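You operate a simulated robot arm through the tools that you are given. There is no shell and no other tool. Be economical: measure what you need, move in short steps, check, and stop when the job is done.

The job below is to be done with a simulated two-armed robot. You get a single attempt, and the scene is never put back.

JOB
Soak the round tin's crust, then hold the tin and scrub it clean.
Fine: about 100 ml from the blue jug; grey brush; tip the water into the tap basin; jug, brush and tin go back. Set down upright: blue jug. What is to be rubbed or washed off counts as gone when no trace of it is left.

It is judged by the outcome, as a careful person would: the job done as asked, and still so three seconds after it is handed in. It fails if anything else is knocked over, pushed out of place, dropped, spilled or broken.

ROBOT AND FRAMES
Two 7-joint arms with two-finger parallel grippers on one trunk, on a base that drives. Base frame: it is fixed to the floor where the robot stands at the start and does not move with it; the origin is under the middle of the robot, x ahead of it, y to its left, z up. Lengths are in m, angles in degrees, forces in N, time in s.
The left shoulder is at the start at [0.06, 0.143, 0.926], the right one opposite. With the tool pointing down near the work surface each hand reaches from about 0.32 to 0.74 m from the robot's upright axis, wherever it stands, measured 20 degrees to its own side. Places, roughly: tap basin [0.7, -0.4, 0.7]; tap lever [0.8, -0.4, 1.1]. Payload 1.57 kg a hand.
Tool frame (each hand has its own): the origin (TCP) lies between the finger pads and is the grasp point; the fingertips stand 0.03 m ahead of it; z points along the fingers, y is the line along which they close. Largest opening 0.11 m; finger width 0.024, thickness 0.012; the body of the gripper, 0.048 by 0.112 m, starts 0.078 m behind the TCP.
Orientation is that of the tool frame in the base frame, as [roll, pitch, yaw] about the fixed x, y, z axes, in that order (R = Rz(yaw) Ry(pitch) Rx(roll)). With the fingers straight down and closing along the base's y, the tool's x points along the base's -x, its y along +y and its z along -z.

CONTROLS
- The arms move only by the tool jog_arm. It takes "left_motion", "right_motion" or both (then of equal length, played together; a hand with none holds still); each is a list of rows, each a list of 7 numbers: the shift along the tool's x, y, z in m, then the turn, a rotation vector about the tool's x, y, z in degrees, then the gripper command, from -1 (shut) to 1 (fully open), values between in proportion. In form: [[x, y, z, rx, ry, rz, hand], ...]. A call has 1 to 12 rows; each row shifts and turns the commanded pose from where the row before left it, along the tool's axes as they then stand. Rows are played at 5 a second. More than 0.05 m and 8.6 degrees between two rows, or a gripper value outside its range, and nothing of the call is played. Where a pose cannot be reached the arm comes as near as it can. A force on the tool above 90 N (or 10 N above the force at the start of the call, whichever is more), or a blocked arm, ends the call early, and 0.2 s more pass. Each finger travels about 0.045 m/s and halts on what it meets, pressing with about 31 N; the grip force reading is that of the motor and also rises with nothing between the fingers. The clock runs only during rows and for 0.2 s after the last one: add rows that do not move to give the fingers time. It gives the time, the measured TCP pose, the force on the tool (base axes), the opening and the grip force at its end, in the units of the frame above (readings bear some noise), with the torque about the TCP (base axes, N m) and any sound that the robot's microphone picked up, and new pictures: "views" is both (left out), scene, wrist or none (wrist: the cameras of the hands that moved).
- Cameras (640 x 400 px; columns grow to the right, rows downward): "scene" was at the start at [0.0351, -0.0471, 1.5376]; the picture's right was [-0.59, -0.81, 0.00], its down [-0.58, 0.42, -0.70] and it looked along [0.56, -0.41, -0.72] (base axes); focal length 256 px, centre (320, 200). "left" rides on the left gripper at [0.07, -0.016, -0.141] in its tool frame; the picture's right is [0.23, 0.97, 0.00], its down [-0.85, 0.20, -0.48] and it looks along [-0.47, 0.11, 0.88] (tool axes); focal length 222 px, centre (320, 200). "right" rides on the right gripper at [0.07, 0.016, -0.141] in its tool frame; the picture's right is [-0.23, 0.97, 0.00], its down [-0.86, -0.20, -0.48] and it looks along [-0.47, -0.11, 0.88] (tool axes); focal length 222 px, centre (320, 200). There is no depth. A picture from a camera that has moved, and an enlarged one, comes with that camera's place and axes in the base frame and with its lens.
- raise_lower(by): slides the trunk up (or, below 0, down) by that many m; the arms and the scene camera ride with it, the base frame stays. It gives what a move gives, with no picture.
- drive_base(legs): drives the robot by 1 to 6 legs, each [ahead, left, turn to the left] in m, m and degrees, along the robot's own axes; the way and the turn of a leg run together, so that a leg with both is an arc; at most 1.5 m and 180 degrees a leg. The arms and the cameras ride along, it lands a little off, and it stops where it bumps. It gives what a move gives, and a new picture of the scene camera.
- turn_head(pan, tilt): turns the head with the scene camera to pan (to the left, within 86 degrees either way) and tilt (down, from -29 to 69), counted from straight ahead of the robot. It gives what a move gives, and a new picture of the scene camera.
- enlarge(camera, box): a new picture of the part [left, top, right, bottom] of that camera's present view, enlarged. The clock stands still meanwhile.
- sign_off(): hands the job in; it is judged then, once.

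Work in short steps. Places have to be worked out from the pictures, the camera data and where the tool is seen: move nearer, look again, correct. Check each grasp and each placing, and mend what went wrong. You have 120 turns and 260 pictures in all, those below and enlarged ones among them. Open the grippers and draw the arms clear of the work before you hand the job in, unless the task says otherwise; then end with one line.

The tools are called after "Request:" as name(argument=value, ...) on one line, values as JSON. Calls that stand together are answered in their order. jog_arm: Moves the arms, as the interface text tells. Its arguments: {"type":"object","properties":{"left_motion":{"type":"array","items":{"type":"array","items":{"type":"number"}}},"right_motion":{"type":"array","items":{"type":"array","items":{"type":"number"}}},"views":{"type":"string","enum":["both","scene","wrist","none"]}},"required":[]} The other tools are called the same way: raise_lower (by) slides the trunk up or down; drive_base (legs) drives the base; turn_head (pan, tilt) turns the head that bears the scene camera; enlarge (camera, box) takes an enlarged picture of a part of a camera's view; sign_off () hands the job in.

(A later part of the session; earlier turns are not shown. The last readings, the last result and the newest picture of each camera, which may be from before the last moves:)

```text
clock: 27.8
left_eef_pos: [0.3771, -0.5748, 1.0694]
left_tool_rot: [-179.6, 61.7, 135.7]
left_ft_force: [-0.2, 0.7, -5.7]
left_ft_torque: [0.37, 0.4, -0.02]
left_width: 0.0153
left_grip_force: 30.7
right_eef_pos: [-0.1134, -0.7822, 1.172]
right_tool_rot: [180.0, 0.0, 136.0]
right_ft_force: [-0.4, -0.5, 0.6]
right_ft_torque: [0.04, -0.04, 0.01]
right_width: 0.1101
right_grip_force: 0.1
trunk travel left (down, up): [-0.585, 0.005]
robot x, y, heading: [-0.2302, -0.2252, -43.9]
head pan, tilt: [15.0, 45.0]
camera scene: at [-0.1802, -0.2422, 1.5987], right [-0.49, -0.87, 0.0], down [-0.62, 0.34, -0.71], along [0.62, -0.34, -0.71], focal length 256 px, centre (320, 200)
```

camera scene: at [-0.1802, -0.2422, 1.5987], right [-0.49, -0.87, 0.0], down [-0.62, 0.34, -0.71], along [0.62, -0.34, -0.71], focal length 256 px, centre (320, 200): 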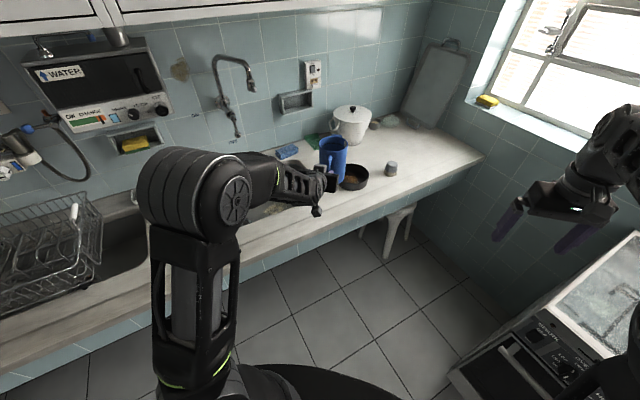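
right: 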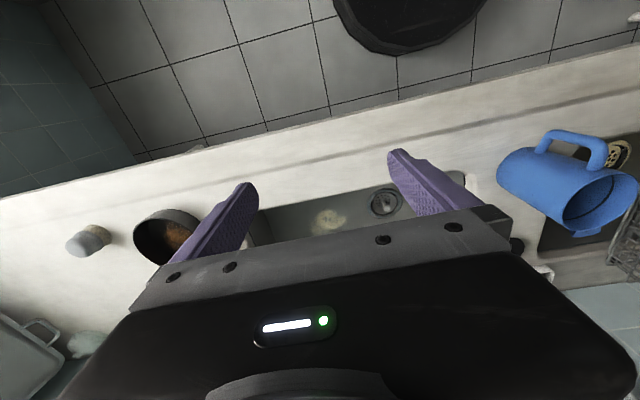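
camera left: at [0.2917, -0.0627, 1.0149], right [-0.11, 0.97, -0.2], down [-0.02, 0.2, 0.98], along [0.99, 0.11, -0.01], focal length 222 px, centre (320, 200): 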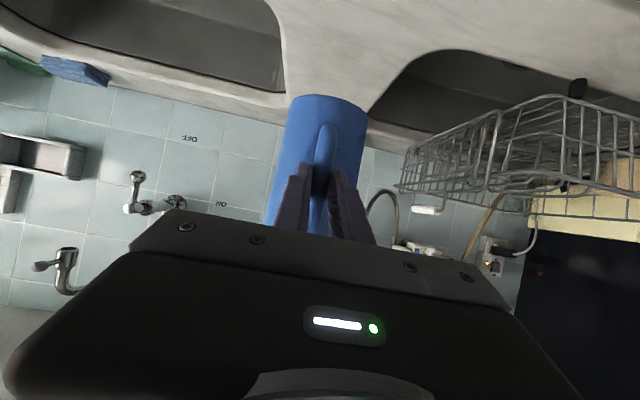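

Tin confirmed at ≈[0.533,-0.81]. I finish the approach drive and aim the head at the tin.

Request:
drive_base(legs=[[0.14, -0.07, -1]])

Request:
turn_head(pan=8, tilt=45)

Request:
enlarge(camera="scene", box=[250, 100, 410, 220])

```text
clock: 29.2
left_eef_pos: [0.4226, -0.7358, 1.0694]
left_tool_rot: [-179.7, 61.7, 134.5]
left_ft_force: [-0.1, 0.0, -6.3]
left_ft_torque: [0.36, 0.37, -0.03]
left_width: 0.0155
left_grip_force: 31.5
right_eef_pos: [-0.072, -0.9357, 1.1707]
right_tool_rot: [180.0, 0.0, 134.9]
right_ft_force: [0.7, 0.2, -0.4]
right_ft_torque: [0.01, 0.01, -0.03]
right_width: 0.11
right_grip_force: 0.0
trunk travel left (down, up): [-0.585, 0.005]
robot x, y, heading: [-0.1779, -0.3732, -45.1]
head pan, tilt: [15.0, 45.0]
camera scene: at [-0.1281, -0.3934, 1.5986], right [-0.5, -0.87, 0.0], down [-0.61, 0.36, -0.71], along [0.61, -0.35, -0.71], focal length 256 px, centre (320, 200)
```

scene: 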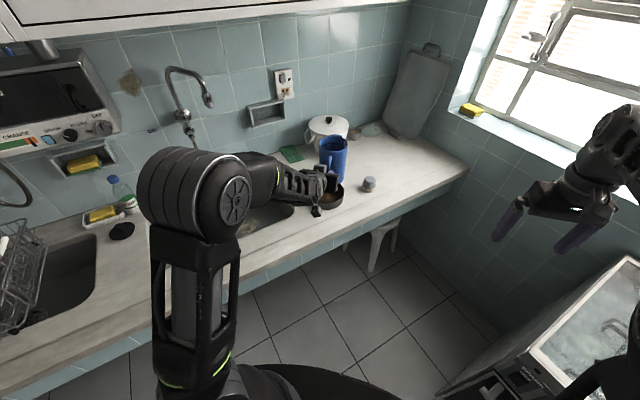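

```text
clock: 29.9
left_eef_pos: [0.4229, -0.7343, 1.0698]
left_tool_rot: [-179.8, 61.7, 134.6]
left_ft_force: [-0.2, 0.5, -6.4]
left_ft_torque: [0.34, 0.41, 0.01]
left_width: 0.0155
left_grip_force: 31.6
right_eef_pos: [-0.0713, -0.9348, 1.1721]
right_tool_rot: [-179.8, 0.0, 134.9]
right_ft_force: [0.9, 0.5, 0.9]
right_ft_torque: [0.0, 0.0, 0.02]
right_width: 0.1099
right_grip_force: 0.0
trunk travel left (down, up): [-0.585, 0.005]
robot x, y, heading: [-0.177, -0.3677, -45.0]
head pan, tilt: [8.0, 45.0]
camera scene: at [-0.1343, -0.3996, 1.5987], right [-0.6, -0.8, 0.0], down [-0.56, 0.43, -0.71], along [0.56, -0.43, -0.71], focal length 256 px, centre (320, 200)
```

scene: 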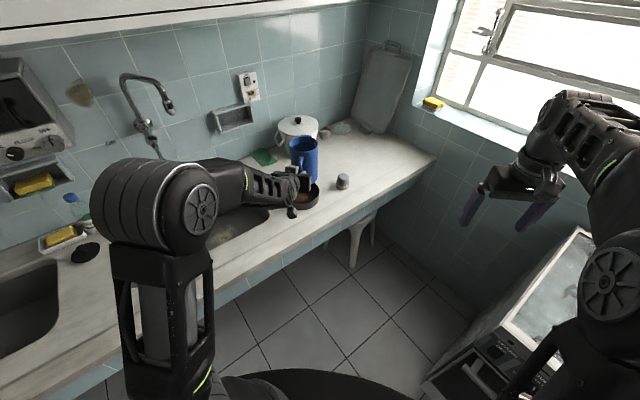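

```text
3.33 times, centred on (330, 160) of scene
camera zoom: at [-0.1343, -0.3996, 1.5987], right [-0.6, -0.8, 0.0], down [-0.56, 0.43, -0.71], along [0.56, -0.43, -0.71], focal length 852 px, centre (287, 333)
```

zoom: 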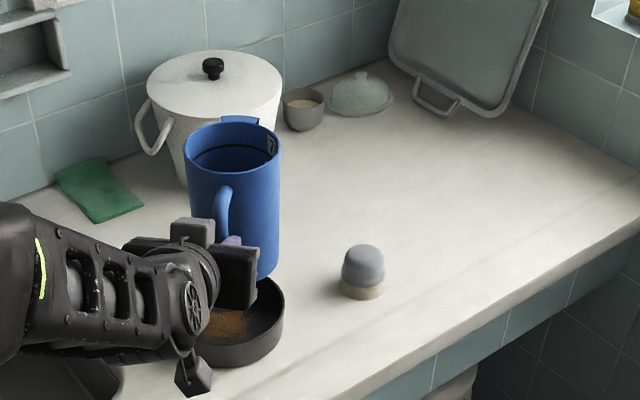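

Jug is nearly over the tin. I shift 25 mm left, tip 40° slowly, and look from both wrist cameras.

Request:
jog_arm(left_motion=[[0, 0.0125, 0, 0, 0, 0, -1], [0, 0.0125, 0, 0, 0, 0, -1], [0, 0, 0, 0, 5, 0, -1], [0, 0, 0, 0, 5, 0, -1], [0, 0, 0, 0, 5, 0, -1], [0, 0, 0, 0, 5, 0, -1], [0, 0, 0, 0, 5, 0, -1], [0, 0, 0, 0, 5, 0, -1], [0, 0, 0, 0, 5, 0, -1], [0, 0, 0, 0, 5, 0, -1]], right_motion=[[0, 0, 0, 0, 0, 0, 1], [0, 0, 0, 0, 0, 0, 1], [0, 0, 0, 0, 0, 0, 1], [0, 0, 0, 0, 0, 0, 1], [0, 0, 0, 0, 0, 0, 1], [0, 0, 0, 0, 0, 0, 1], [0, 0, 0, 0, 0, 0, 1], [0, 0, 0, 0, 0, 0, 1], [0, 0, 0, 0, 0, 0, 1], [0, 0, 0, 0, 0, 0, 1]])

Request:
enlarge(camera="scene", box=[250, 100, 370, 220])

```text
clock: 32.0
left_eef_pos: [0.4404, -0.7161, 1.0707]
left_tool_rot: [-179.9, 21.6, 134.4]
left_ft_force: [-0.4, -0.1, -6.5]
left_ft_torque: [0.17, 0.2, -0.01]
left_width: 0.0158
left_grip_force: 31.2
right_eef_pos: [-0.0723, -0.9353, 1.1715]
right_tool_rot: [-179.9, 0.1, 134.9]
right_ft_force: [0.4, 1.3, -0.3]
right_ft_torque: [0.02, -0.01, 0.04]
right_width: 0.1101
right_grip_force: 0.1
trunk travel left (down, up): [-0.585, 0.005]
robot x, y, heading: [-0.1797, -0.3744, -45.1]
head pan, tilt: [8.0, 45.0]
camera scene: at [-0.1337, -0.4003, 1.5987], right [-0.6, -0.8, 0.0], down [-0.56, 0.43, -0.71], along [0.56, -0.43, -0.71], focal length 256 px, centre (320, 200)
camera right: at [-0.1102, -0.8745, 1.3124], right [0.85, 0.53, 0.0], down [0.46, -0.75, 0.48], along [0.25, -0.41, -0.88], focal length 222 px, centre (320, 200)
camera left: at [0.3481, -0.6439, 1.1744], right [0.55, 0.83, -0.09], down [0.58, -0.3, 0.76], along [0.61, -0.47, -0.65], focal length 222 px, centre (320, 200)
```

scene: 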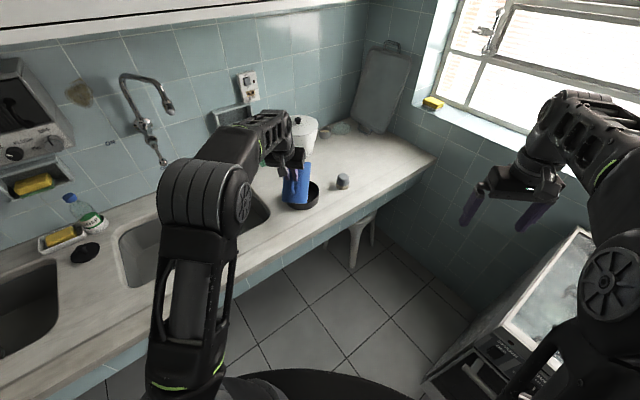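
right: 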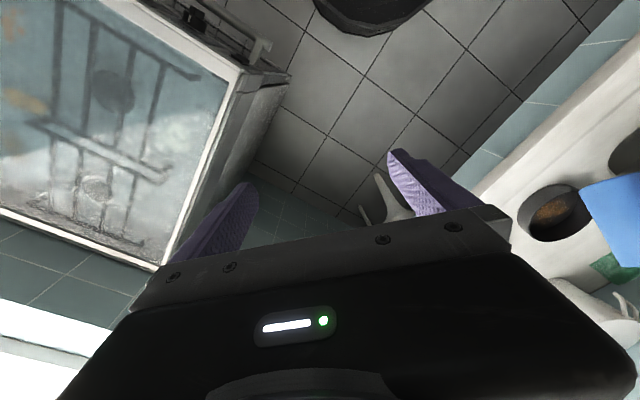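
left: 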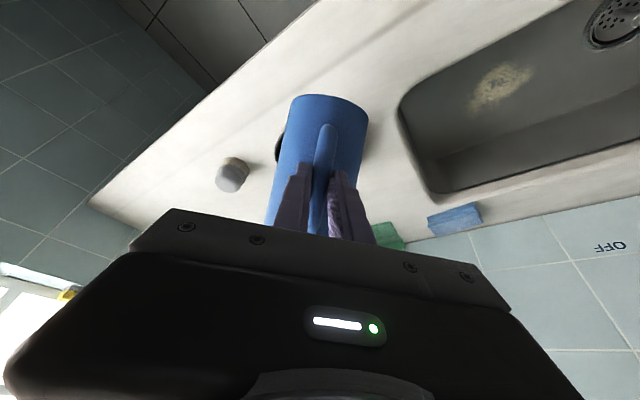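

```text
3.33 times, centred on (310, 160) of scene
camera zoom: at [-0.1337, -0.4003, 1.5987], right [-0.6, -0.8, 0.0], down [-0.56, 0.43, -0.71], along [0.56, -0.43, -0.71], focal length 852 px, centre (353, 333)
```

zoom: 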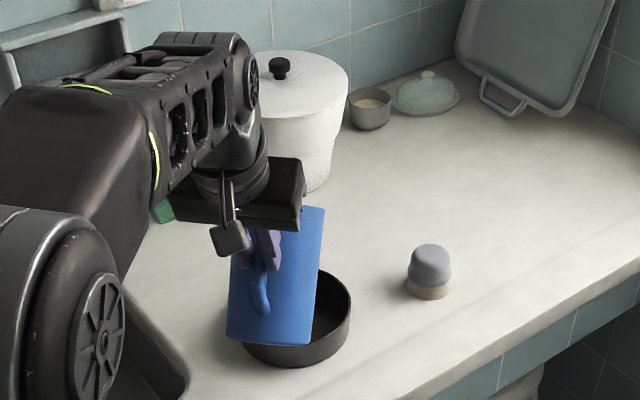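

Right camera can watch the tin. I turn the right hand left and tilt it up so that it looks at tin and spout.

Request:
jog_arm(right_motion=[[0, 0, 0, 0, 0, -8, 1], [0, 0, 0, 0, 0, -8, 1], [0, 0, 0, 0, 0, -8, 1], [0, 0, 0, 0, 0, -8, 1], [0, 0, 0, 0, 0, -8, 1], [0, 0, 0, 0, 0, -8, 1], [0, 0, 0, 0, -8, 0, 1], [0, 0, 0, 0, -8, 0, 1], [0, 0, 0, 0, -8, 0, 1]], views="wrist")

```text
clock: 34.0
left_eef_pos: [0.4406, -0.7154, 1.0695]
left_tool_rot: [-179.8, 21.7, 134.4]
left_ft_force: [-0.2, 0.6, -5.9]
left_ft_torque: [0.18, 0.22, 0.0]
left_width: 0.0155
left_grip_force: 31.0
right_eef_pos: [-0.0718, -0.9328, 1.1712]
right_tool_rot: [-179.9, 24.0, -176.8]
right_ft_force: [0.7, -1.0, -0.8]
right_ft_torque: [0.0, -0.01, 0.02]
right_width: 0.1099
right_grip_force: 0.1
trunk travel left (down, up): [-0.585, 0.005]
robot x, y, heading: [-0.1794, -0.3699, -45.1]
head pan, tilt: [8.0, 45.0]
camera right: at [-0.1938, -0.9244, 1.2721], right [0.16, 0.98, 0.09], down [0.6, -0.17, 0.79], along [0.79, -0.07, -0.61], focal length 222 px, centre (320, 200)
```

right: 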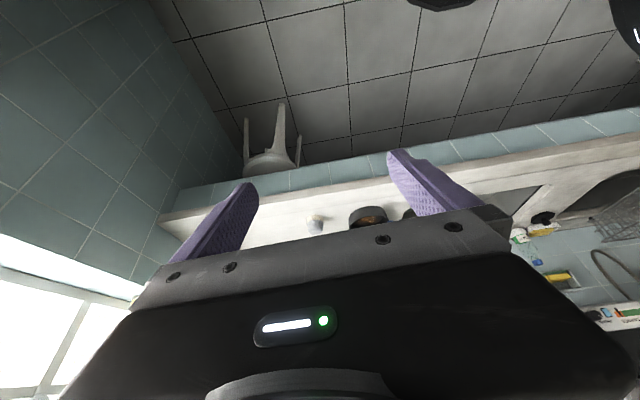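

Tin just visible; I move it a bit nearer and tilt more.

Request:
jog_arm(right_motion=[[-0.03, 0.005, 0.012, 0, -5, 0, 1], [-0.03, 0.005, 0.012, 0, -5, 0, 1], [-0.03, 0.005, 0.012, 0, -5, 0, 1], [-0.03, 0.005, 0.012, 0, -5, 0, 1]], views="wrist")

Request:
enlarge(camera="right", box=[260, 130, 460, 230])

```text
clock: 35.0
left_eef_pos: [0.4404, -0.7164, 1.0698]
left_tool_rot: [-179.7, 21.7, 134.2]
left_ft_force: [1.4, 0.2, -6.3]
left_ft_torque: [0.17, 0.19, 0.01]
left_width: 0.0157
left_grip_force: 31.2
right_eef_pos: [0.0518, -0.9073, 1.1949]
right_tool_rot: [-179.9, 44.0, -177.0]
right_ft_force: [0.1, -0.2, 0.3]
right_ft_torque: [0.0, -0.01, -0.01]
right_width: 0.1103
right_grip_force: 0.1
trunk travel left (down, up): [-0.585, 0.005]
robot x, y, heading: [-0.1738, -0.3731, -45.1]
head pan, tilt: [8.0, 45.0]
camera right: at [-0.0959, -0.899, 1.2471], right [0.11, 0.98, 0.16], down [0.29, -0.18, 0.94], along [0.95, -0.06, -0.31], focal length 222 px, centre (320, 200)
```

right: 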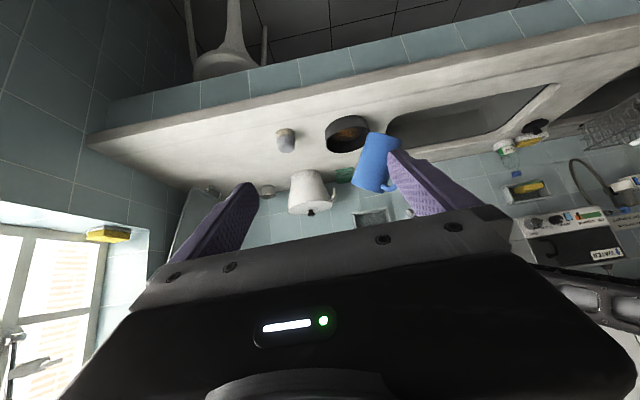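

```text
3.20 times, centred on (360, 180) of right
camera zoom: at [-0.0959, -0.899, 1.2471], right [0.11, 0.98, 0.16], down [0.29, -0.18, 0.94], along [0.95, -0.06, -0.31], focal length 711 px, centre (192, 264)
```

zoom: 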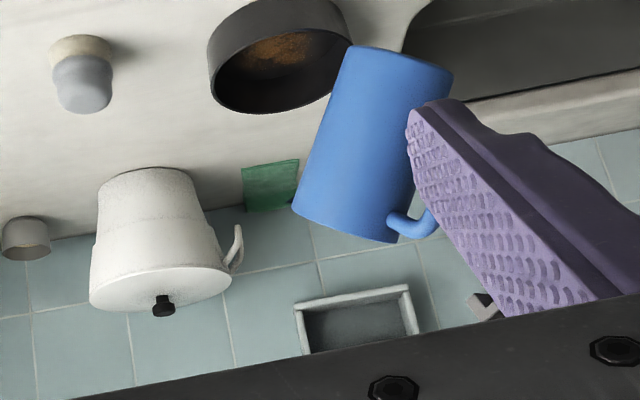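

Good view of tin, brush and jug. I tip on in small steps, watching for the stream; ~18 ml per degree is expected once it flows.

Request:
jog_arm(left_motion=[[0, 0, 0, 0, 4, 0, -1], [0, 0, 0, 0, 4, 0, -1], [0, 0, 0, 0, 4, 0, -1], [0, 0, 0, 0, 2, 0, -1], [0, 0, 0, 0, 0, 0, -1]], views="none")

Request:
enlarge(camera="right", box=[260, 90, 460, 215])

```text
clock: 36.2
left_eef_pos: [0.4397, -0.7171, 1.0696]
left_tool_rot: [-179.8, 7.7, 134.3]
left_ft_force: [0.4, 0.5, -5.6]
left_ft_torque: [0.1, 0.14, 0.01]
left_width: 0.0157
left_grip_force: 31.1
right_eef_pos: [0.0533, -0.9065, 1.1939]
right_tool_rot: [-179.9, 44.0, -177.0]
right_ft_force: [0.8, 0.2, -0.1]
right_ft_torque: [0.0, 0.02, -0.02]
right_width: 0.1099
right_grip_force: 0.0
trunk travel left (down, up): [-0.585, 0.005]
robot x, y, heading: [-0.1772, -0.374, -45.2]
head pan, tilt: [8.0, 45.0]
```

```text
3.20 times, centred on (360, 152) of right
camera zoom: at [-0.0964, -0.899, 1.2472], right [0.11, 0.98, 0.16], down [0.29, -0.18, 0.94], along [0.95, -0.06, -0.31], focal length 711 px, centre (192, 352)
```

zoom: 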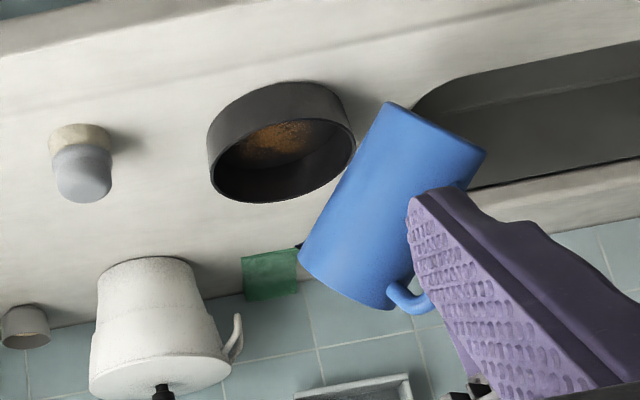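

No stream yet at 54°. I continue by 4°.

Request:
jog_arm(left_motion=[[0, 0, 0, 0, 2, 0, -1], [0, 0, 0, 0, 2, 0, -1], [0, 0, 0, 0, 0, 0, -1]], views="none")

Request:
enlarge(camera="right", box=[260, 90, 460, 215])

Request:
jog_arm(left_motion=[[0, 0, 0, 0, 2, 0, -1], [0, 0, 0, 0, 2, 0, -1], [0, 0, 0, 0, 0, 0, -1]], views="none")

Request:
enlarge(camera="right", box=[260, 90, 460, 215])

```text
clock: 37.0
left_eef_pos: [0.44, -0.7156, 1.069]
left_tool_rot: [-179.8, 5.7, 134.3]
left_ft_force: [0.2, -0.2, -6.0]
left_ft_torque: [0.11, 0.1, 0.02]
left_width: 0.0155
left_grip_force: 31.3
right_eef_pos: [0.0519, -0.9065, 1.1945]
right_tool_rot: [-179.8, 44.0, -177.0]
right_ft_force: [0.3, -0.3, 0.1]
right_ft_torque: [0.0, -0.02, 0.0]
right_width: 0.1102
right_grip_force: 0.0
trunk travel left (down, up): [-0.585, 0.005]
robot x, y, heading: [-0.1761, -0.3718, -45.3]
head pan, tilt: [8.0, 45.0]
```

```text
3.20 times, centred on (360, 152) of right
camera zoom: at [-0.0962, -0.8991, 1.2471], right [0.11, 0.98, 0.16], down [0.29, -0.18, 0.94], along [0.95, -0.06, -0.31], focal length 711 px, centre (192, 352)
```

zoom: 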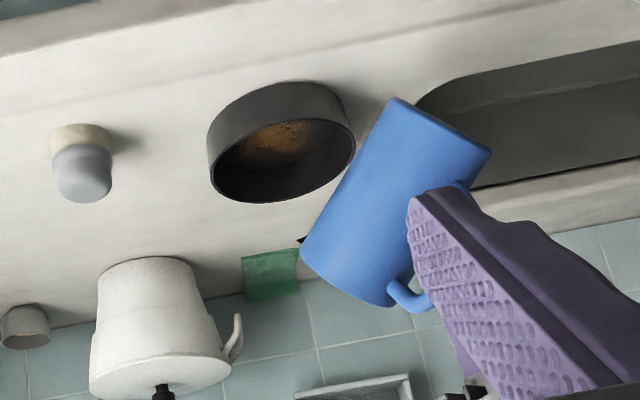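

```text
clock: 37.9
left_eef_pos: [0.4393, -0.7156, 1.0707]
left_tool_rot: [-179.8, 5.7, 134.2]
left_ft_force: [0.4, 0.7, -5.7]
left_ft_torque: [0.05, 0.11, 0.0]
left_width: 0.0154
left_grip_force: 31.2
left hand out of reach, approached as far as the arm can: row 1
right_eef_pos: [0.0524, -0.9064, 1.1941]
right_tool_rot: [-180.0, 44.0, -177.0]
right_ft_force: [-0.6, 0.6, 0.7]
right_ft_torque: [0.01, -0.01, 0.0]
right_width: 0.1101
right_grip_force: 0.0
trunk travel left (down, up): [-0.585, 0.005]
robot x, y, heading: [-0.1796, -0.3742, -45.2]
head pan, tilt: [8.0, 45.0]
```

```text
3.20 times, centred on (360, 152) of right
camera zoom: at [-0.0964, -0.899, 1.2472], right [0.11, 0.98, 0.16], down [0.29, -0.18, 0.94], along [0.95, -0.06, -0.31], focal length 711 px, centre (192, 352)
```

zoom: 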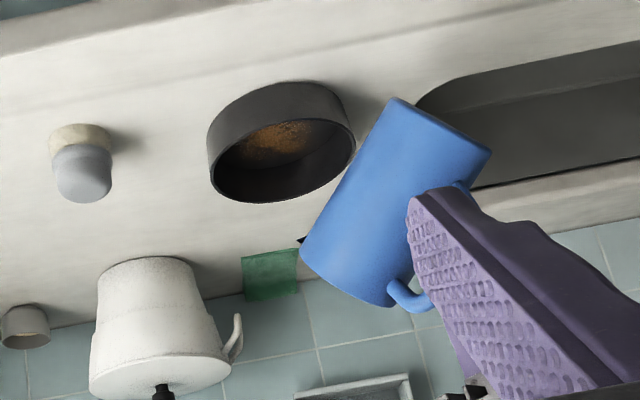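

The arm's reach ends here. I tip back a bit, pull the hand back 0.12 m and drive the base forward 0.12 m to compensate.

Request:
jog_arm(left_motion=[[0, 0, 0, 0, -5, 0, -1], [0, 0, 0, 0, -5, 0, -1], [0.029, 0, -0.008, 0, 0, 0, -1], [0.029, 0, -0.008, 0, 0, 0, -1], [0.029, 0, -0.008, 0, 0, 0, -1], [0.029, 0, -0.008, 0, 0, 0, -1], [0, 0, 0, 0, 0, 0, -1]], views="none")

Request:
drive_base(legs=[[0.12, 0, 0]])

Request:
enlarge(camera="right", box=[260, 90, 460, 215])

```text
clock: 39.5
left_eef_pos: [0.3553, -0.6311, 1.0751]
left_tool_rot: [-179.8, 13.8, 134.4]
left_ft_force: [0.2, 0.2, -5.5]
left_ft_torque: [0.13, 0.16, 0.02]
left_width: 0.0158
left_grip_force: 30.9
right_eef_pos: [0.0523, -0.9081, 1.1933]
right_tool_rot: [-179.9, 44.0, -177.0]
right_ft_force: [0.5, 0.3, 0.1]
right_ft_torque: [0.01, -0.04, -0.02]
right_width: 0.1099
right_grip_force: 0.0
trunk travel left (down, up): [-0.585, 0.005]
robot x, y, heading: [-0.179, -0.3728, -45.2]
head pan, tilt: [8.0, 45.0]
```

```text
clock: 40.7
left_eef_pos: [0.4411, -0.7175, 1.0741]
left_tool_rot: [-179.8, 13.6, 134.3]
left_ft_force: [1.1, 0.3, -5.8]
left_ft_torque: [0.17, 0.15, 0.03]
left_width: 0.0154
left_grip_force: 31.1
right_eef_pos: [0.1391, -0.9922, 1.1929]
right_tool_rot: [-180.0, 43.9, -177.1]
right_ft_force: [0.3, -0.5, 0.2]
right_ft_torque: [0.03, 0.03, 0.03]
right_width: 0.1101
right_grip_force: 0.1
trunk travel left (down, up): [-0.585, 0.005]
robot x, y, heading: [-0.0926, -0.4581, -45.0]
head pan, tilt: [8.0, 45.0]
camera scene: at [-0.0481, -0.4862, 1.5986], right [-0.6, -0.8, 0.0], down [-0.56, 0.43, -0.71], along [0.56, -0.43, -0.71], focal length 256 px, centre (320, 200)
```

scene: 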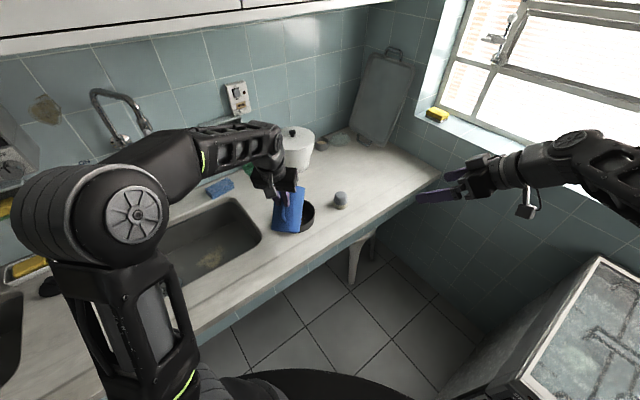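

```text
3.20 times, centred on (360, 152) of right
camera zoom: at [-0.0108, -0.985, 1.2466], right [0.11, 0.98, 0.16], down [0.29, -0.18, 0.94], along [0.95, -0.06, -0.31], focal length 711 px, centre (192, 352)
```

zoom: 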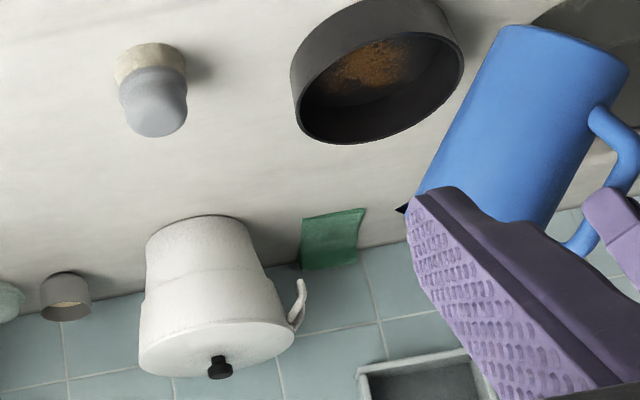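

Same spot regained. I shift the right hand left for a clear view and tip again to ~58°.

Request:
jog_arm(left_motion=[[0, 0, 0, 0, 3, 0, -1], [0, 0, 0, 0, 3, 0, -1], [0, 0, 0, 0, 2, 0, -1], [0, 0, 0, 0, 2, 0, -1], [0, 0, 0, 0, 0, 0, -1]], right_motion=[[0, 0.025, 0, 0, 0, 0, 1], [0, 0.025, 0, 0, 0, 0, 1], [0, 0.025, 0, 0, 0, 0, 1], [0, 0.015, 0, 0, 0, 0, 1], [0, 0, 0, 0, 0, 0, 1]], views="none")

Request:
enlarge(camera="right", box=[260, 90, 460, 215])

```text
clock: 41.9
left_eef_pos: [0.4407, -0.7161, 1.0761]
left_tool_rot: [-179.9, 3.7, 134.3]
left_ft_force: [-0.6, 0.0, -6.5]
left_ft_torque: [0.07, 0.08, 0.0]
left_width: 0.0156
left_grip_force: 31.4
right_eef_pos: [0.132, -0.901, 1.1967]
right_tool_rot: [-179.9, 44.0, -177.0]
right_ft_force: [0.7, 0.6, 0.7]
right_ft_torque: [0.0, -0.02, 0.01]
right_width: 0.1101
right_grip_force: 0.1
trunk travel left (down, up): [-0.585, 0.005]
robot x, y, heading: [-0.0939, -0.4569, -45.1]
head pan, tilt: [8.0, 45.0]
```

```text
3.20 times, centred on (360, 152) of right
camera zoom: at [-0.0169, -0.8928, 1.2479], right [0.11, 0.98, 0.16], down [0.29, -0.18, 0.94], along [0.95, -0.06, -0.31], focal length 711 px, centre (192, 352)
```

zoom: 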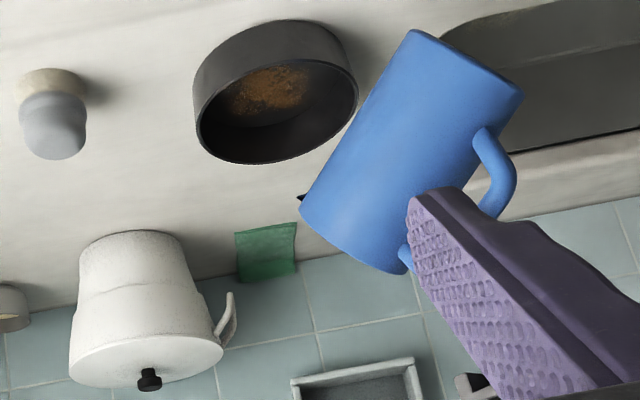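

Clear view, no stream at 58°. I continue to 62°.

Request:
jog_arm(left_motion=[[0, 0, 0, 0, 2, 0, -1], [0, 0, 0, 0, 2, 0, -1], [0, 0, 0, 0, 0, 0, -1]], views="none")

Request:
enlarge(camera="right", box=[260, 90, 460, 215])

```text
clock: 42.7
left_eef_pos: [0.4411, -0.7149, 1.0752]
left_tool_rot: [-179.8, -0.3, 134.4]
left_ft_force: [0.4, 0.4, -4.9]
left_ft_torque: [0.03, 0.06, 0.01]
left_width: 0.0155
left_grip_force: 30.7
right_eef_pos: [0.1326, -0.9005, 1.194]
right_tool_rot: [-179.9, 44.0, -177.0]
right_ft_force: [-0.7, 1.2, -0.3]
right_ft_torque: [0.0, -0.01, -0.01]
right_width: 0.1103
right_grip_force: 0.0
trunk travel left (down, up): [-0.585, 0.005]
robot x, y, heading: [-0.0899, -0.4574, -45.2]
head pan, tilt: [8.0, 45.0]
```

```text
3.20 times, centred on (360, 152) of right
camera zoom: at [-0.0168, -0.8929, 1.2479], right [0.11, 0.98, 0.16], down [0.29, -0.18, 0.94], along [0.95, -0.06, -0.31], focal length 711 px, centre (192, 352)
```

zoom: 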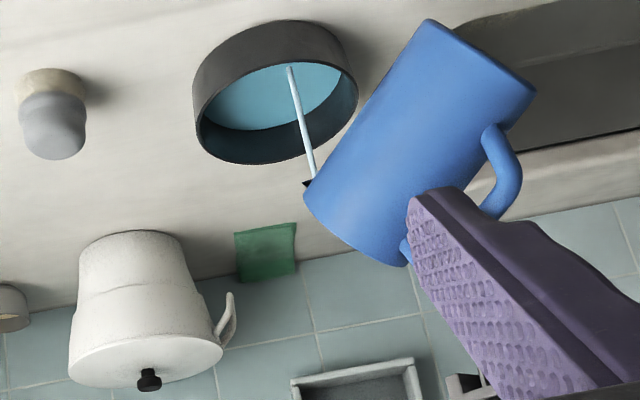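

It's pouring and already covers the tin; weight dropped by about 1 N. I tip back immediately and read the weight.

Request:
jog_arm(left_motion=[[0, 0, 0, 0, -8, 0, -1], [0, 0, 0, 0, -8, 0, -1], [0, 0, 0, 0, -8, 0, -1], [0, 0, 0, 0, 0, 0, -1], [0, 0, 0, 0, 0, 0, -1]], views="none")

Request:
enlarge(camera="right", box=[260, 90, 460, 215])

Request:
jog_arm(left_motion=[[0, 0, 0, 0, 0, 0, -1]], views="none")

Request:
jog_arm(left_motion=[[0, 0, 0, 0, 0, 0, -1]], views="none")

Request:
jog_arm(left_motion=[[0, 0, 0, 0, 0, 0, -1]], views="none")

```text
clock: 43.9
left_eef_pos: [0.4409, -0.7147, 1.0759]
left_tool_rot: [-179.8, 23.7, 134.4]
left_ft_force: [0.2, 0.4, -5.6]
left_ft_torque: [0.19, 0.2, 0.02]
left_width: 0.0157
left_grip_force: 31.1
right_eef_pos: [0.1319, -0.9009, 1.1948]
right_tool_rot: [-179.8, 44.0, -177.0]
right_ft_force: [-0.7, 0.2, 0.0]
right_ft_torque: [-0.01, -0.01, -0.04]
right_width: 0.1102
right_grip_force: 0.2
trunk travel left (down, up): [-0.585, 0.005]
robot x, y, heading: [-0.0934, -0.4594, -45.1]
head pan, tilt: [8.0, 45.0]
```

```text
3.20 times, centred on (360, 152) of right
camera zoom: at [-0.0169, -0.8927, 1.248], right [0.11, 0.98, 0.16], down [0.29, -0.18, 0.94], along [0.95, -0.06, -0.31], focal length 711 px, centre (192, 352)
```

zoom: 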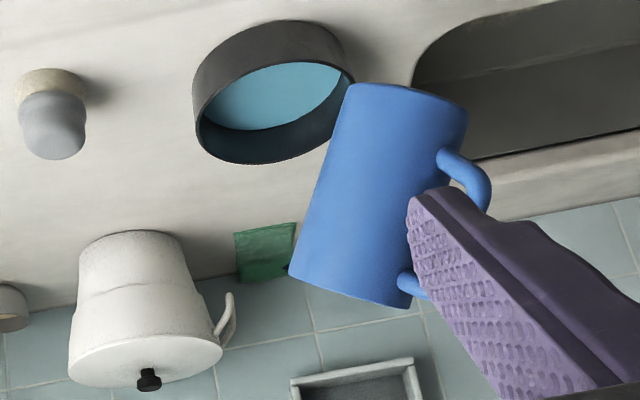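

```text
clock: 44.3
left_eef_pos: [0.4402, -0.7147, 1.0751]
left_tool_rot: [-179.8, 23.6, 134.5]
left_ft_force: [0.2, -0.1, -5.2]
left_ft_torque: [0.2, 0.2, 0.01]
left_width: 0.0154
left_grip_force: 31.6
right_eef_pos: [0.132, -0.9005, 1.1945]
right_tool_rot: [-179.9, 43.9, -177.0]
right_ft_force: [0.3, 0.3, -0.1]
right_ft_torque: [-0.02, 0.01, -0.02]
right_width: 0.1101
right_grip_force: 0.0
trunk travel left (down, up): [-0.585, 0.005]
robot x, y, heading: [-0.0952, -0.46, -44.9]
head pan, tilt: [8.0, 45.0]
```

```text
clock: 44.7
left_eef_pos: [0.4401, -0.7141, 1.0759]
left_tool_rot: [-179.7, 23.7, 134.3]
left_ft_force: [0.0, -0.3, -4.8]
left_ft_torque: [0.18, 0.19, -0.03]
left_width: 0.0156
left_grip_force: 30.4
right_eef_pos: [0.1339, -0.9011, 1.195]
right_tool_rot: [-179.9, 44.0, -177.0]
right_ft_force: [0.9, 0.7, -0.3]
right_ft_torque: [-0.03, -0.02, -0.01]
right_width: 0.1096
right_grip_force: 0.0
trunk travel left (down, up): [-0.585, 0.005]
robot x, y, heading: [-0.0947, -0.4577, -45.0]
head pan, tilt: [8.0, 45.0]
```

```text
clock: 45.1
left_eef_pos: [0.4399, -0.7145, 1.0754]
left_tool_rot: [-179.8, 23.7, 134.4]
left_ft_force: [0.5, -0.3, -5.6]
left_ft_torque: [0.17, 0.2, 0.01]
left_width: 0.0156
left_grip_force: 30.9
right_eef_pos: [0.1322, -0.901, 1.1948]
right_tool_rot: [-179.9, 44.0, -177.0]
right_ft_force: [0.4, -0.5, 0.6]
right_ft_torque: [0.0, 0.02, 0.04]
right_width: 0.1098
right_grip_force: 0.0
trunk travel left (down, up): [-0.585, 0.005]
robot x, y, heading: [-0.0958, -0.4537, -44.7]
head pan, tilt: [8.0, 45.0]
```

Weight drop suggests roughly 70±20 ml. I take a sharper look at the water level in the tin.

Request:
enlarge(camera="right", box=[310, 90, 380, 145])

Request:
jog_arm(left_motion=[[0, 0, 0, 0, 0, 0, -1]], views="none")

Request:
jog_arm(left_motion=[[0, 0, 0, 0, 0, 0, -1]], views="none")

Request:
jog_arm(left_motion=[[0, 0, 0, 0, 0, 0, -1]], views="none")

Request:
jog_arm(left_motion=[[0, 0, 0, 0, 0, 0, -1]], views="none")

Request:
jog_arm(left_motion=[[0, 0, 0, 0, 0, 0, -1]], views="none")

Request:
jog_arm(left_motion=[[0, 0, 0, 0, 0, 0, -1]], views="none")

```text
7.27 times, centred on (345, 118) of right
camera zoom: at [-0.0167, -0.893, 1.2479], right [0.11, 0.98, 0.16], down [0.29, -0.18, 0.94], along [0.95, -0.06, -0.31], focal length 1615 px, centre (138, 800)
```

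zoom: 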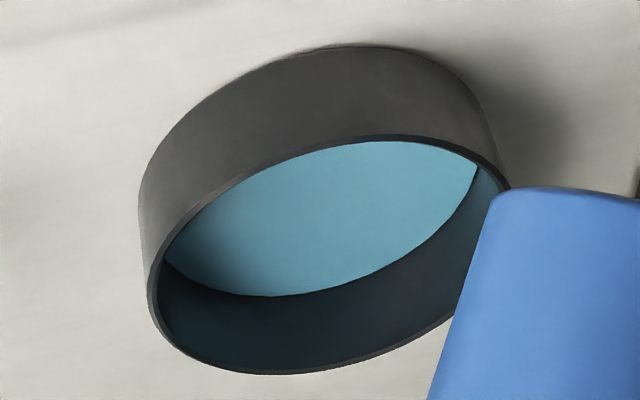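

```text
clock: 45.5
left_eef_pos: [0.4409, -0.7144, 1.0762]
left_tool_rot: [-179.8, 23.7, 134.4]
left_ft_force: [0.2, 0.1, -4.9]
left_ft_torque: [0.18, 0.19, -0.02]
left_width: 0.0156
left_grip_force: 30.9
right_eef_pos: [0.1322, -0.9017, 1.1953]
right_tool_rot: [-179.9, 44.0, -177.0]
right_ft_force: [0.3, 0.3, -0.4]
right_ft_torque: [0.0, 0.01, 0.04]
right_width: 0.11
right_grip_force: 0.1
trunk travel left (down, up): [-0.585, 0.005]
robot x, y, heading: [-0.0926, -0.4579, -45.0]
head pan, tilt: [8.0, 45.0]
```

```text
clock: 45.9
left_eef_pos: [0.4398, -0.7148, 1.0754]
left_tool_rot: [-179.8, 23.8, 134.4]
left_ft_force: [-0.3, -0.2, -5.4]
left_ft_torque: [0.21, 0.19, 0.01]
left_width: 0.0155
left_grip_force: 30.9
right_eef_pos: [0.1326, -0.9008, 1.1951]
right_tool_rot: [-179.9, 44.0, -177.1]
right_ft_force: [-0.5, -0.3, 0.9]
right_ft_torque: [0.01, 0.01, 0.01]
right_width: 0.1098
right_grip_force: 0.1
trunk travel left (down, up): [-0.585, 0.005]
robot x, y, heading: [-0.0941, -0.4569, -45.0]
head pan, tilt: [8.0, 45.0]
```

```text
clock: 46.3
left_eef_pos: [0.441, -0.7148, 1.0766]
left_tool_rot: [-179.8, 23.7, 134.4]
left_ft_force: [-1.0, -0.3, -5.9]
left_ft_torque: [0.19, 0.21, -0.01]
left_width: 0.0154
left_grip_force: 31.0
right_eef_pos: [0.1324, -0.9015, 1.1944]
right_tool_rot: [-179.9, 44.0, -177.0]
right_ft_force: [-1.0, 0.3, -0.1]
right_ft_torque: [0.01, -0.04, -0.04]
right_width: 0.1099
right_grip_force: 0.1
trunk travel left (down, up): [-0.585, 0.005]
robot x, y, heading: [-0.0914, -0.4597, -45.1]
head pan, tilt: [8.0, 45.0]
```

```text
clock: 46.7
left_eef_pos: [0.4409, -0.715, 1.0743]
left_tool_rot: [-179.9, 23.7, 134.4]
left_ft_force: [-0.1, -0.4, -4.8]
left_ft_torque: [0.22, 0.21, 0.02]
left_width: 0.0159
left_grip_force: 31.0
right_eef_pos: [0.1324, -0.9013, 1.1945]
right_tool_rot: [-180.0, 44.0, -176.9]
right_ft_force: [-0.2, 0.5, 0.1]
right_ft_torque: [-0.01, 0.01, 0.03]
right_width: 0.1101
right_grip_force: 0.1
trunk travel left (down, up): [-0.585, 0.005]
robot x, y, heading: [-0.0949, -0.4559, -45.2]
head pan, tilt: [8.0, 45.0]
```

```text
clock: 47.1
left_eef_pos: [0.4403, -0.7159, 1.0758]
left_tool_rot: [-179.8, 23.6, 134.3]
left_ft_force: [-0.1, 0.5, -5.3]
left_ft_torque: [0.17, 0.21, 0.0]
left_width: 0.0157
left_grip_force: 30.7
right_eef_pos: [0.1323, -0.9019, 1.1954]
right_tool_rot: [-179.9, 44.0, -177.1]
right_ft_force: [-0.3, 0.5, -0.2]
right_ft_torque: [-0.03, 0.0, -0.04]
right_width: 0.1101
right_grip_force: 0.1
trunk travel left (down, up): [-0.585, 0.005]
robot x, y, heading: [-0.0942, -0.4553, -45.0]
head pan, tilt: [8.0, 45.0]
```

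```text
clock: 47.5
left_eef_pos: [0.44, -0.7146, 1.0763]
left_tool_rot: [-179.7, 23.7, 134.4]
left_ft_force: [0.7, -0.2, -5.1]
left_ft_torque: [0.19, 0.19, 0.02]
left_width: 0.0154
left_grip_force: 30.7
right_eef_pos: [0.1318, -0.9014, 1.1949]
right_tool_rot: [-179.9, 44.0, -177.0]
right_ft_force: [0.4, -1.1, 0.1]
right_ft_torque: [-0.01, 0.0, 0.0]
right_width: 0.1099
right_grip_force: 0.1
trunk travel left (down, up): [-0.585, 0.005]
robot x, y, heading: [-0.0935, -0.4554, -45.1]
head pan, tilt: [8.0, 45.0]
```

Average weight fell from 5.97 to 5.26 N: about 72 ml. I add a little more (~25 ml) by tipping briefly to about 63.3°.

Request:
jog_arm(left_motion=[[0, 0, 0, 0, 8, 0, -1], [0, 0, 0, 0, 8, 0, -1], [0, 0, 0, 0, 6, 0, -1], [0, 0, 0, 0, 2, 0, -1], [0, 0, 0, 0, 1.2, 0, -1], [0, 0, 0, 0, 0, 0, -1], [0, 0, 0, 0, -8, 0, -1], [0, 0, 0, 0, -8, 0, -1], [0, 0, 0, 0, -8, 0, -1], [0, 0, 0, 0, 0, 0, -1]], views="none")

Request:
jog_arm(left_motion=[[0, 0, 0, 0, 0, 0, -1]], views="none")

Request:
jog_arm(left_motion=[[0, 0, 0, 0, 0, 0, -1]], views="none")

Request:
jog_arm(left_motion=[[0, 0, 0, 0, 0, 0, -1]], views="none")

Request:
jog_arm(left_motion=[[0, 0, 0, 0, 0, 0, -1]], views="none")

Request:
jog_arm(left_motion=[[0, 0, 0, 0, 0, 0, -1]], views="none")

Request:
enlarge(camera="right", box=[310, 90, 380, 145])

```text
clock: 49.7
left_eef_pos: [0.4407, -0.715, 1.0748]
left_tool_rot: [-179.8, 22.5, 134.4]
left_ft_force: [0.5, 0.8, -4.4]
left_ft_torque: [0.17, 0.18, 0.0]
left_width: 0.0154
left_grip_force: 30.5
right_eef_pos: [0.1336, -0.9005, 1.1955]
right_tool_rot: [-179.9, 44.0, -177.0]
right_ft_force: [0.5, 0.3, -0.6]
right_ft_torque: [0.03, -0.02, 0.06]
right_width: 0.11
right_grip_force: 0.1
trunk travel left (down, up): [-0.585, 0.005]
robot x, y, heading: [-0.0912, -0.4551, -45.2]
head pan, tilt: [8.0, 45.0]
```

```text
clock: 50.1
left_eef_pos: [0.4406, -0.7161, 1.0745]
left_tool_rot: [-179.8, 22.5, 134.4]
left_ft_force: [-0.6, 1.1, -5.3]
left_ft_torque: [0.18, 0.18, -0.04]
left_width: 0.0154
left_grip_force: 31.1
right_eef_pos: [0.1333, -0.9017, 1.1951]
right_tool_rot: [-179.9, 43.9, -177.0]
right_ft_force: [-0.2, 0.4, -0.6]
right_ft_torque: [0.0, 0.04, 0.01]
right_width: 0.1099
right_grip_force: 0.1
trunk travel left (down, up): [-0.585, 0.005]
robot x, y, heading: [-0.0922, -0.4543, -45.2]
head pan, tilt: [8.0, 45.0]
```

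```text
clock: 50.5
left_eef_pos: [0.4403, -0.7156, 1.075]
left_tool_rot: [-179.8, 22.5, 134.5]
left_ft_force: [0.1, -0.1, -5.9]
left_ft_torque: [0.15, 0.15, -0.04]
left_width: 0.0153
left_grip_force: 31.0
right_eef_pos: [0.1331, -0.9011, 1.1944]
right_tool_rot: [-179.9, 43.9, -177.0]
right_ft_force: [0.1, 0.2, 0.0]
right_ft_torque: [-0.05, -0.03, 0.03]
right_width: 0.1098
right_grip_force: 0.1
trunk travel left (down, up): [-0.585, 0.005]
robot x, y, heading: [-0.0929, -0.4586, -45.3]
head pan, tilt: [8.0, 45.0]
```

```text
clock: 50.9
left_eef_pos: [0.4409, -0.7168, 1.0757]
left_tool_rot: [-179.7, 22.4, 134.4]
left_ft_force: [0.1, 0.1, -4.8]
left_ft_torque: [0.18, 0.17, -0.01]
left_width: 0.0156
left_grip_force: 31.1
right_eef_pos: [0.1316, -0.9007, 1.1951]
right_tool_rot: [-180.0, 44.0, -177.0]
right_ft_force: [-0.8, -0.6, 0.0]
right_ft_torque: [-0.02, 0.0, 0.03]
right_width: 0.1101
right_grip_force: 0.1
trunk travel left (down, up): [-0.585, 0.005]
robot x, y, heading: [-0.0945, -0.4579, -44.9]
head pan, tilt: [8.0, 45.0]
```

```text
clock: 51.3
left_eef_pos: [0.4408, -0.7155, 1.0748]
left_tool_rot: [-179.8, 22.4, 134.3]
left_ft_force: [0.3, 0.6, -4.7]
left_ft_torque: [0.18, 0.19, 0.02]
left_width: 0.0155
left_grip_force: 31.2
right_eef_pos: [0.1332, -0.9003, 1.1941]
right_tool_rot: [-179.9, 44.1, -177.0]
right_ft_force: [-0.6, 0.2, -0.4]
right_ft_torque: [0.02, -0.01, -0.02]
right_width: 0.11
right_grip_force: 0.1
trunk travel left (down, up): [-0.585, 0.005]
robot x, y, heading: [-0.0939, -0.4582, -45.4]
head pan, tilt: [8.0, 45.0]
```

```text
clock: 51.7
left_eef_pos: [0.4415, -0.7153, 1.0746]
left_tool_rot: [-179.7, 22.5, 134.4]
left_ft_force: [0.4, -0.4, -4.4]
left_ft_torque: [0.18, 0.19, -0.02]
left_width: 0.0156
left_grip_force: 31.0
right_eef_pos: [0.1326, -0.9014, 1.1943]
right_tool_rot: [-180.0, 44.0, -177.1]
right_ft_force: [-0.4, -0.7, -1.5]
right_ft_torque: [-0.01, -0.02, -0.01]
right_width: 0.1102
right_grip_force: 0.1
trunk travel left (down, up): [-0.585, 0.005]
robot x, y, heading: [-0.0917, -0.4571, -44.9]
head pan, tilt: [8.0, 45.0]
```

```text
7.27 times, centred on (345, 118) of right
camera zoom: at [-0.0168, -0.893, 1.2479], right [0.11, 0.98, 0.16], down [0.29, -0.18, 0.94], along [0.95, -0.06, -0.31], focal length 1615 px, centre (138, 800)
```

zoom: 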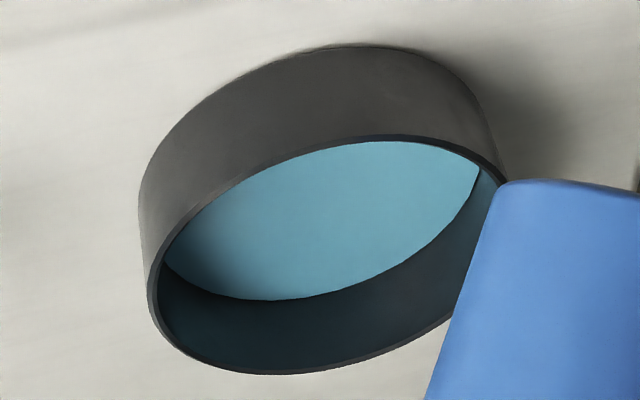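

Level rose another ~2 mm; total weight drop ≈1.05 N, i.e. about 100 ml. Now I bring the jug upright and drive back toward its place.

Request:
jog_arm(left_motion=[[0, 0, 0, 0, -8, 0, -1], [0, 0, 0, 0, -8, 0, -1], [0, 0, 0, 0, -8, 0, -1], [0, 0, 0, 0, 0, 0, -1]], views="none")

Request:
drive_base(legs=[[-0.263, 0.069, 0], [0, 0, 23], [0, 0, 22.6]])

```text
clock: 52.7
left_eef_pos: [0.4405, -0.7168, 1.0742]
left_tool_rot: [-179.6, 46.5, 134.5]
left_ft_force: [0.8, -0.3, -4.2]
left_ft_torque: [0.28, 0.31, 0.0]
left_width: 0.0156
left_grip_force: 30.8
right_eef_pos: [0.1331, -0.9021, 1.1935]
right_tool_rot: [-179.9, 44.1, -177.0]
right_ft_force: [0.8, 0.3, -0.5]
right_ft_torque: [-0.01, 0.0, -0.03]
right_width: 0.1098
right_grip_force: 0.1
trunk travel left (down, up): [-0.585, 0.005]
robot x, y, heading: [-0.0921, -0.4585, -44.8]
head pan, tilt: [8.0, 45.0]
```

```text
clock: 57.0
left_eef_pos: [0.3256, -0.0187, 1.0758]
left_tool_rot: [-179.7, 46.5, -179.9]
left_ft_force: [-0.6, -0.8, -4.8]
left_ft_torque: [0.01, 0.41, 0.03]
left_width: 0.0155
left_grip_force: 30.9
right_eef_pos: [0.2417, -0.3697, 1.195]
right_tool_rot: [-179.9, 44.0, -131.5]
right_ft_force: [-0.7, 0.4, 0.2]
right_ft_torque: [-0.01, 0.01, 0.02]
right_width: 0.11
right_grip_force: 0.2
trunk travel left (down, up): [-0.585, 0.005]
robot x, y, heading: [-0.228, -0.2171, 0.5]
head pan, tilt: [8.0, 45.0]
camera scene: at [-0.1816, -0.2067, 1.5987], right [0.15, -0.99, 0.0], down [-0.7, -0.1, -0.71], along [0.7, 0.1, -0.71], focal length 256 px, centre (320, 200)
```

scene: 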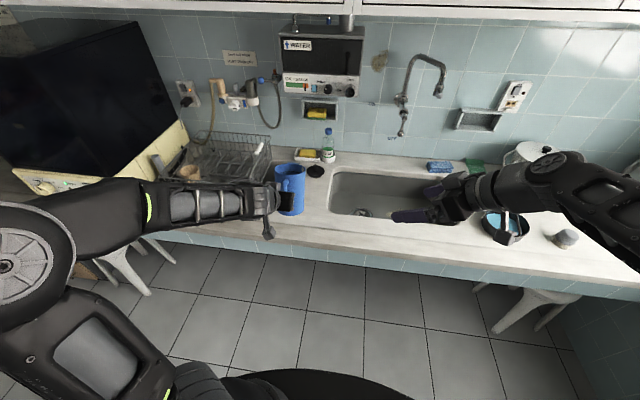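

I complete the upright tilt, extend to above the original spot, and lower the trunk 0.06.

Request:
jog_arm(left_motion=[[-0.0144, -0.0065, 0.0268, 0, -7.6, 0, -1], [-0.0144, -0.0065, 0.0268, 0, -7.7, 0, -1], [-0.0144, -0.0065, 0.0268, 0, 0, 0, -1], [-0.0144, -0.0065, 0.0268, 0, 0, 0, -1], [0, 0, 0, 0, 0, 0, -1]], views="none")

Request:
raise_lower(by=-0.06)

Request:
enlarge(camera="scene", box=[220, 120, 420, 245])

```text
clock: 58.2
left_eef_pos: [0.4467, -0.0456, 1.064]
left_tool_rot: [-179.6, 62.0, -179.8]
left_ft_force: [-0.5, 0.6, -4.4]
left_ft_torque: [-0.02, 0.45, -0.03]
left_width: 0.0153
left_grip_force: 31.4
right_eef_pos: [0.2421, -0.3697, 1.196]
right_tool_rot: [-179.9, 44.0, -131.5]
right_ft_force: [0.0, 0.5, -0.6]
right_ft_torque: [-0.02, -0.06, -0.01]
right_width: 0.1102
right_grip_force: 0.1
trunk travel left (down, up): [-0.585, 0.005]
robot x, y, heading: [-0.2314, -0.219, 0.3]
head pan, tilt: [8.0, 45.0]
```

```text
clock: 59.2
left_eef_pos: [0.4468, -0.0452, 1.0057]
left_tool_rot: [-179.7, 61.8, -179.8]
left_ft_force: [1.1, 0.3, -3.8]
left_ft_torque: [-0.02, 0.46, 0.02]
left_width: 0.0157
left_grip_force: 31.0
right_eef_pos: [0.2435, -0.3684, 1.1356]
right_tool_rot: [-179.8, 43.9, -131.5]
right_ft_force: [-0.1, 0.6, -0.8]
right_ft_torque: [0.0, 0.01, 0.01]
right_width: 0.1103
right_grip_force: 0.1
trunk travel left (down, up): [-0.525, 0.065]
robot x, y, heading: [-0.2294, -0.2193, 0.3]
head pan, tilt: [8.0, 45.0]
```

```text
3.20 times, centred on (320, 182) of scene
camera zoom: at [-0.1817, -0.207, 1.5387], right [0.15, -0.99, 0.0], down [-0.7, -0.1, -0.71], along [0.7, 0.1, -0.71], focal length 818 px, centre (320, 256)
```

zoom: 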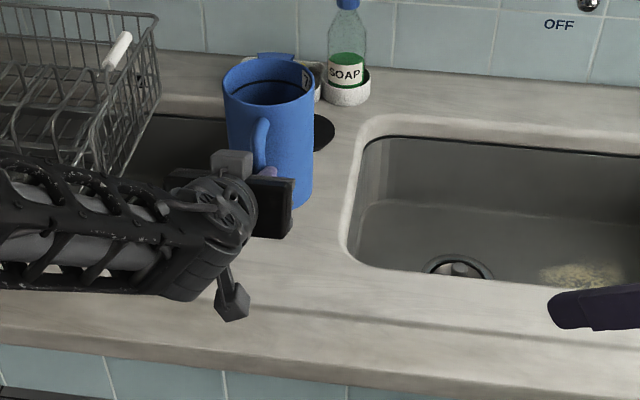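

Above the spot. I lower the jug to the counter.

Request:
jog_arm(left_motion=[[0.0165, 0, 0.0088, 0, 0, 0, -1], [0.0165, 0, 0.0088, 0, 0, 0, -1], [0.0165, 0, 0.0088, 0, 0, 0, -1], [0.0132, 0, 0.007, 0, 0, 0, -1], [0.0066, 0, 0.0035, 0, 0, 0, -1], [0.0044, 0, 0.0023, 0, 0, 0, -1], [0.0035, 0, 0.0018, 0, 0, 0, -1], [0, 0, 0, 0, 0, 0, -1]], views="none")

```text
clock: 61.0
left_eef_pos: [0.4464, -0.0461, 0.9194]
left_tool_rot: [-179.8, 62.2, -179.9]
left_ft_force: [0.4, 0.0, 4.5]
left_ft_torque: [0.06, -0.95, -0.02]
left_width: 0.0155
left_grip_force: 31.4
right_eef_pos: [0.242, -0.3694, 1.1352]
right_tool_rot: [-179.9, 43.8, -131.4]
right_ft_force: [0.1, -0.3, 0.3]
right_ft_torque: [0.01, 0.0, 0.0]
right_width: 0.1099
right_grip_force: 0.0
trunk travel left (down, up): [-0.525, 0.065]
robot x, y, heading: [-0.2335, -0.2176, 0.6]
head pan, tilt: [8.0, 45.0]
```

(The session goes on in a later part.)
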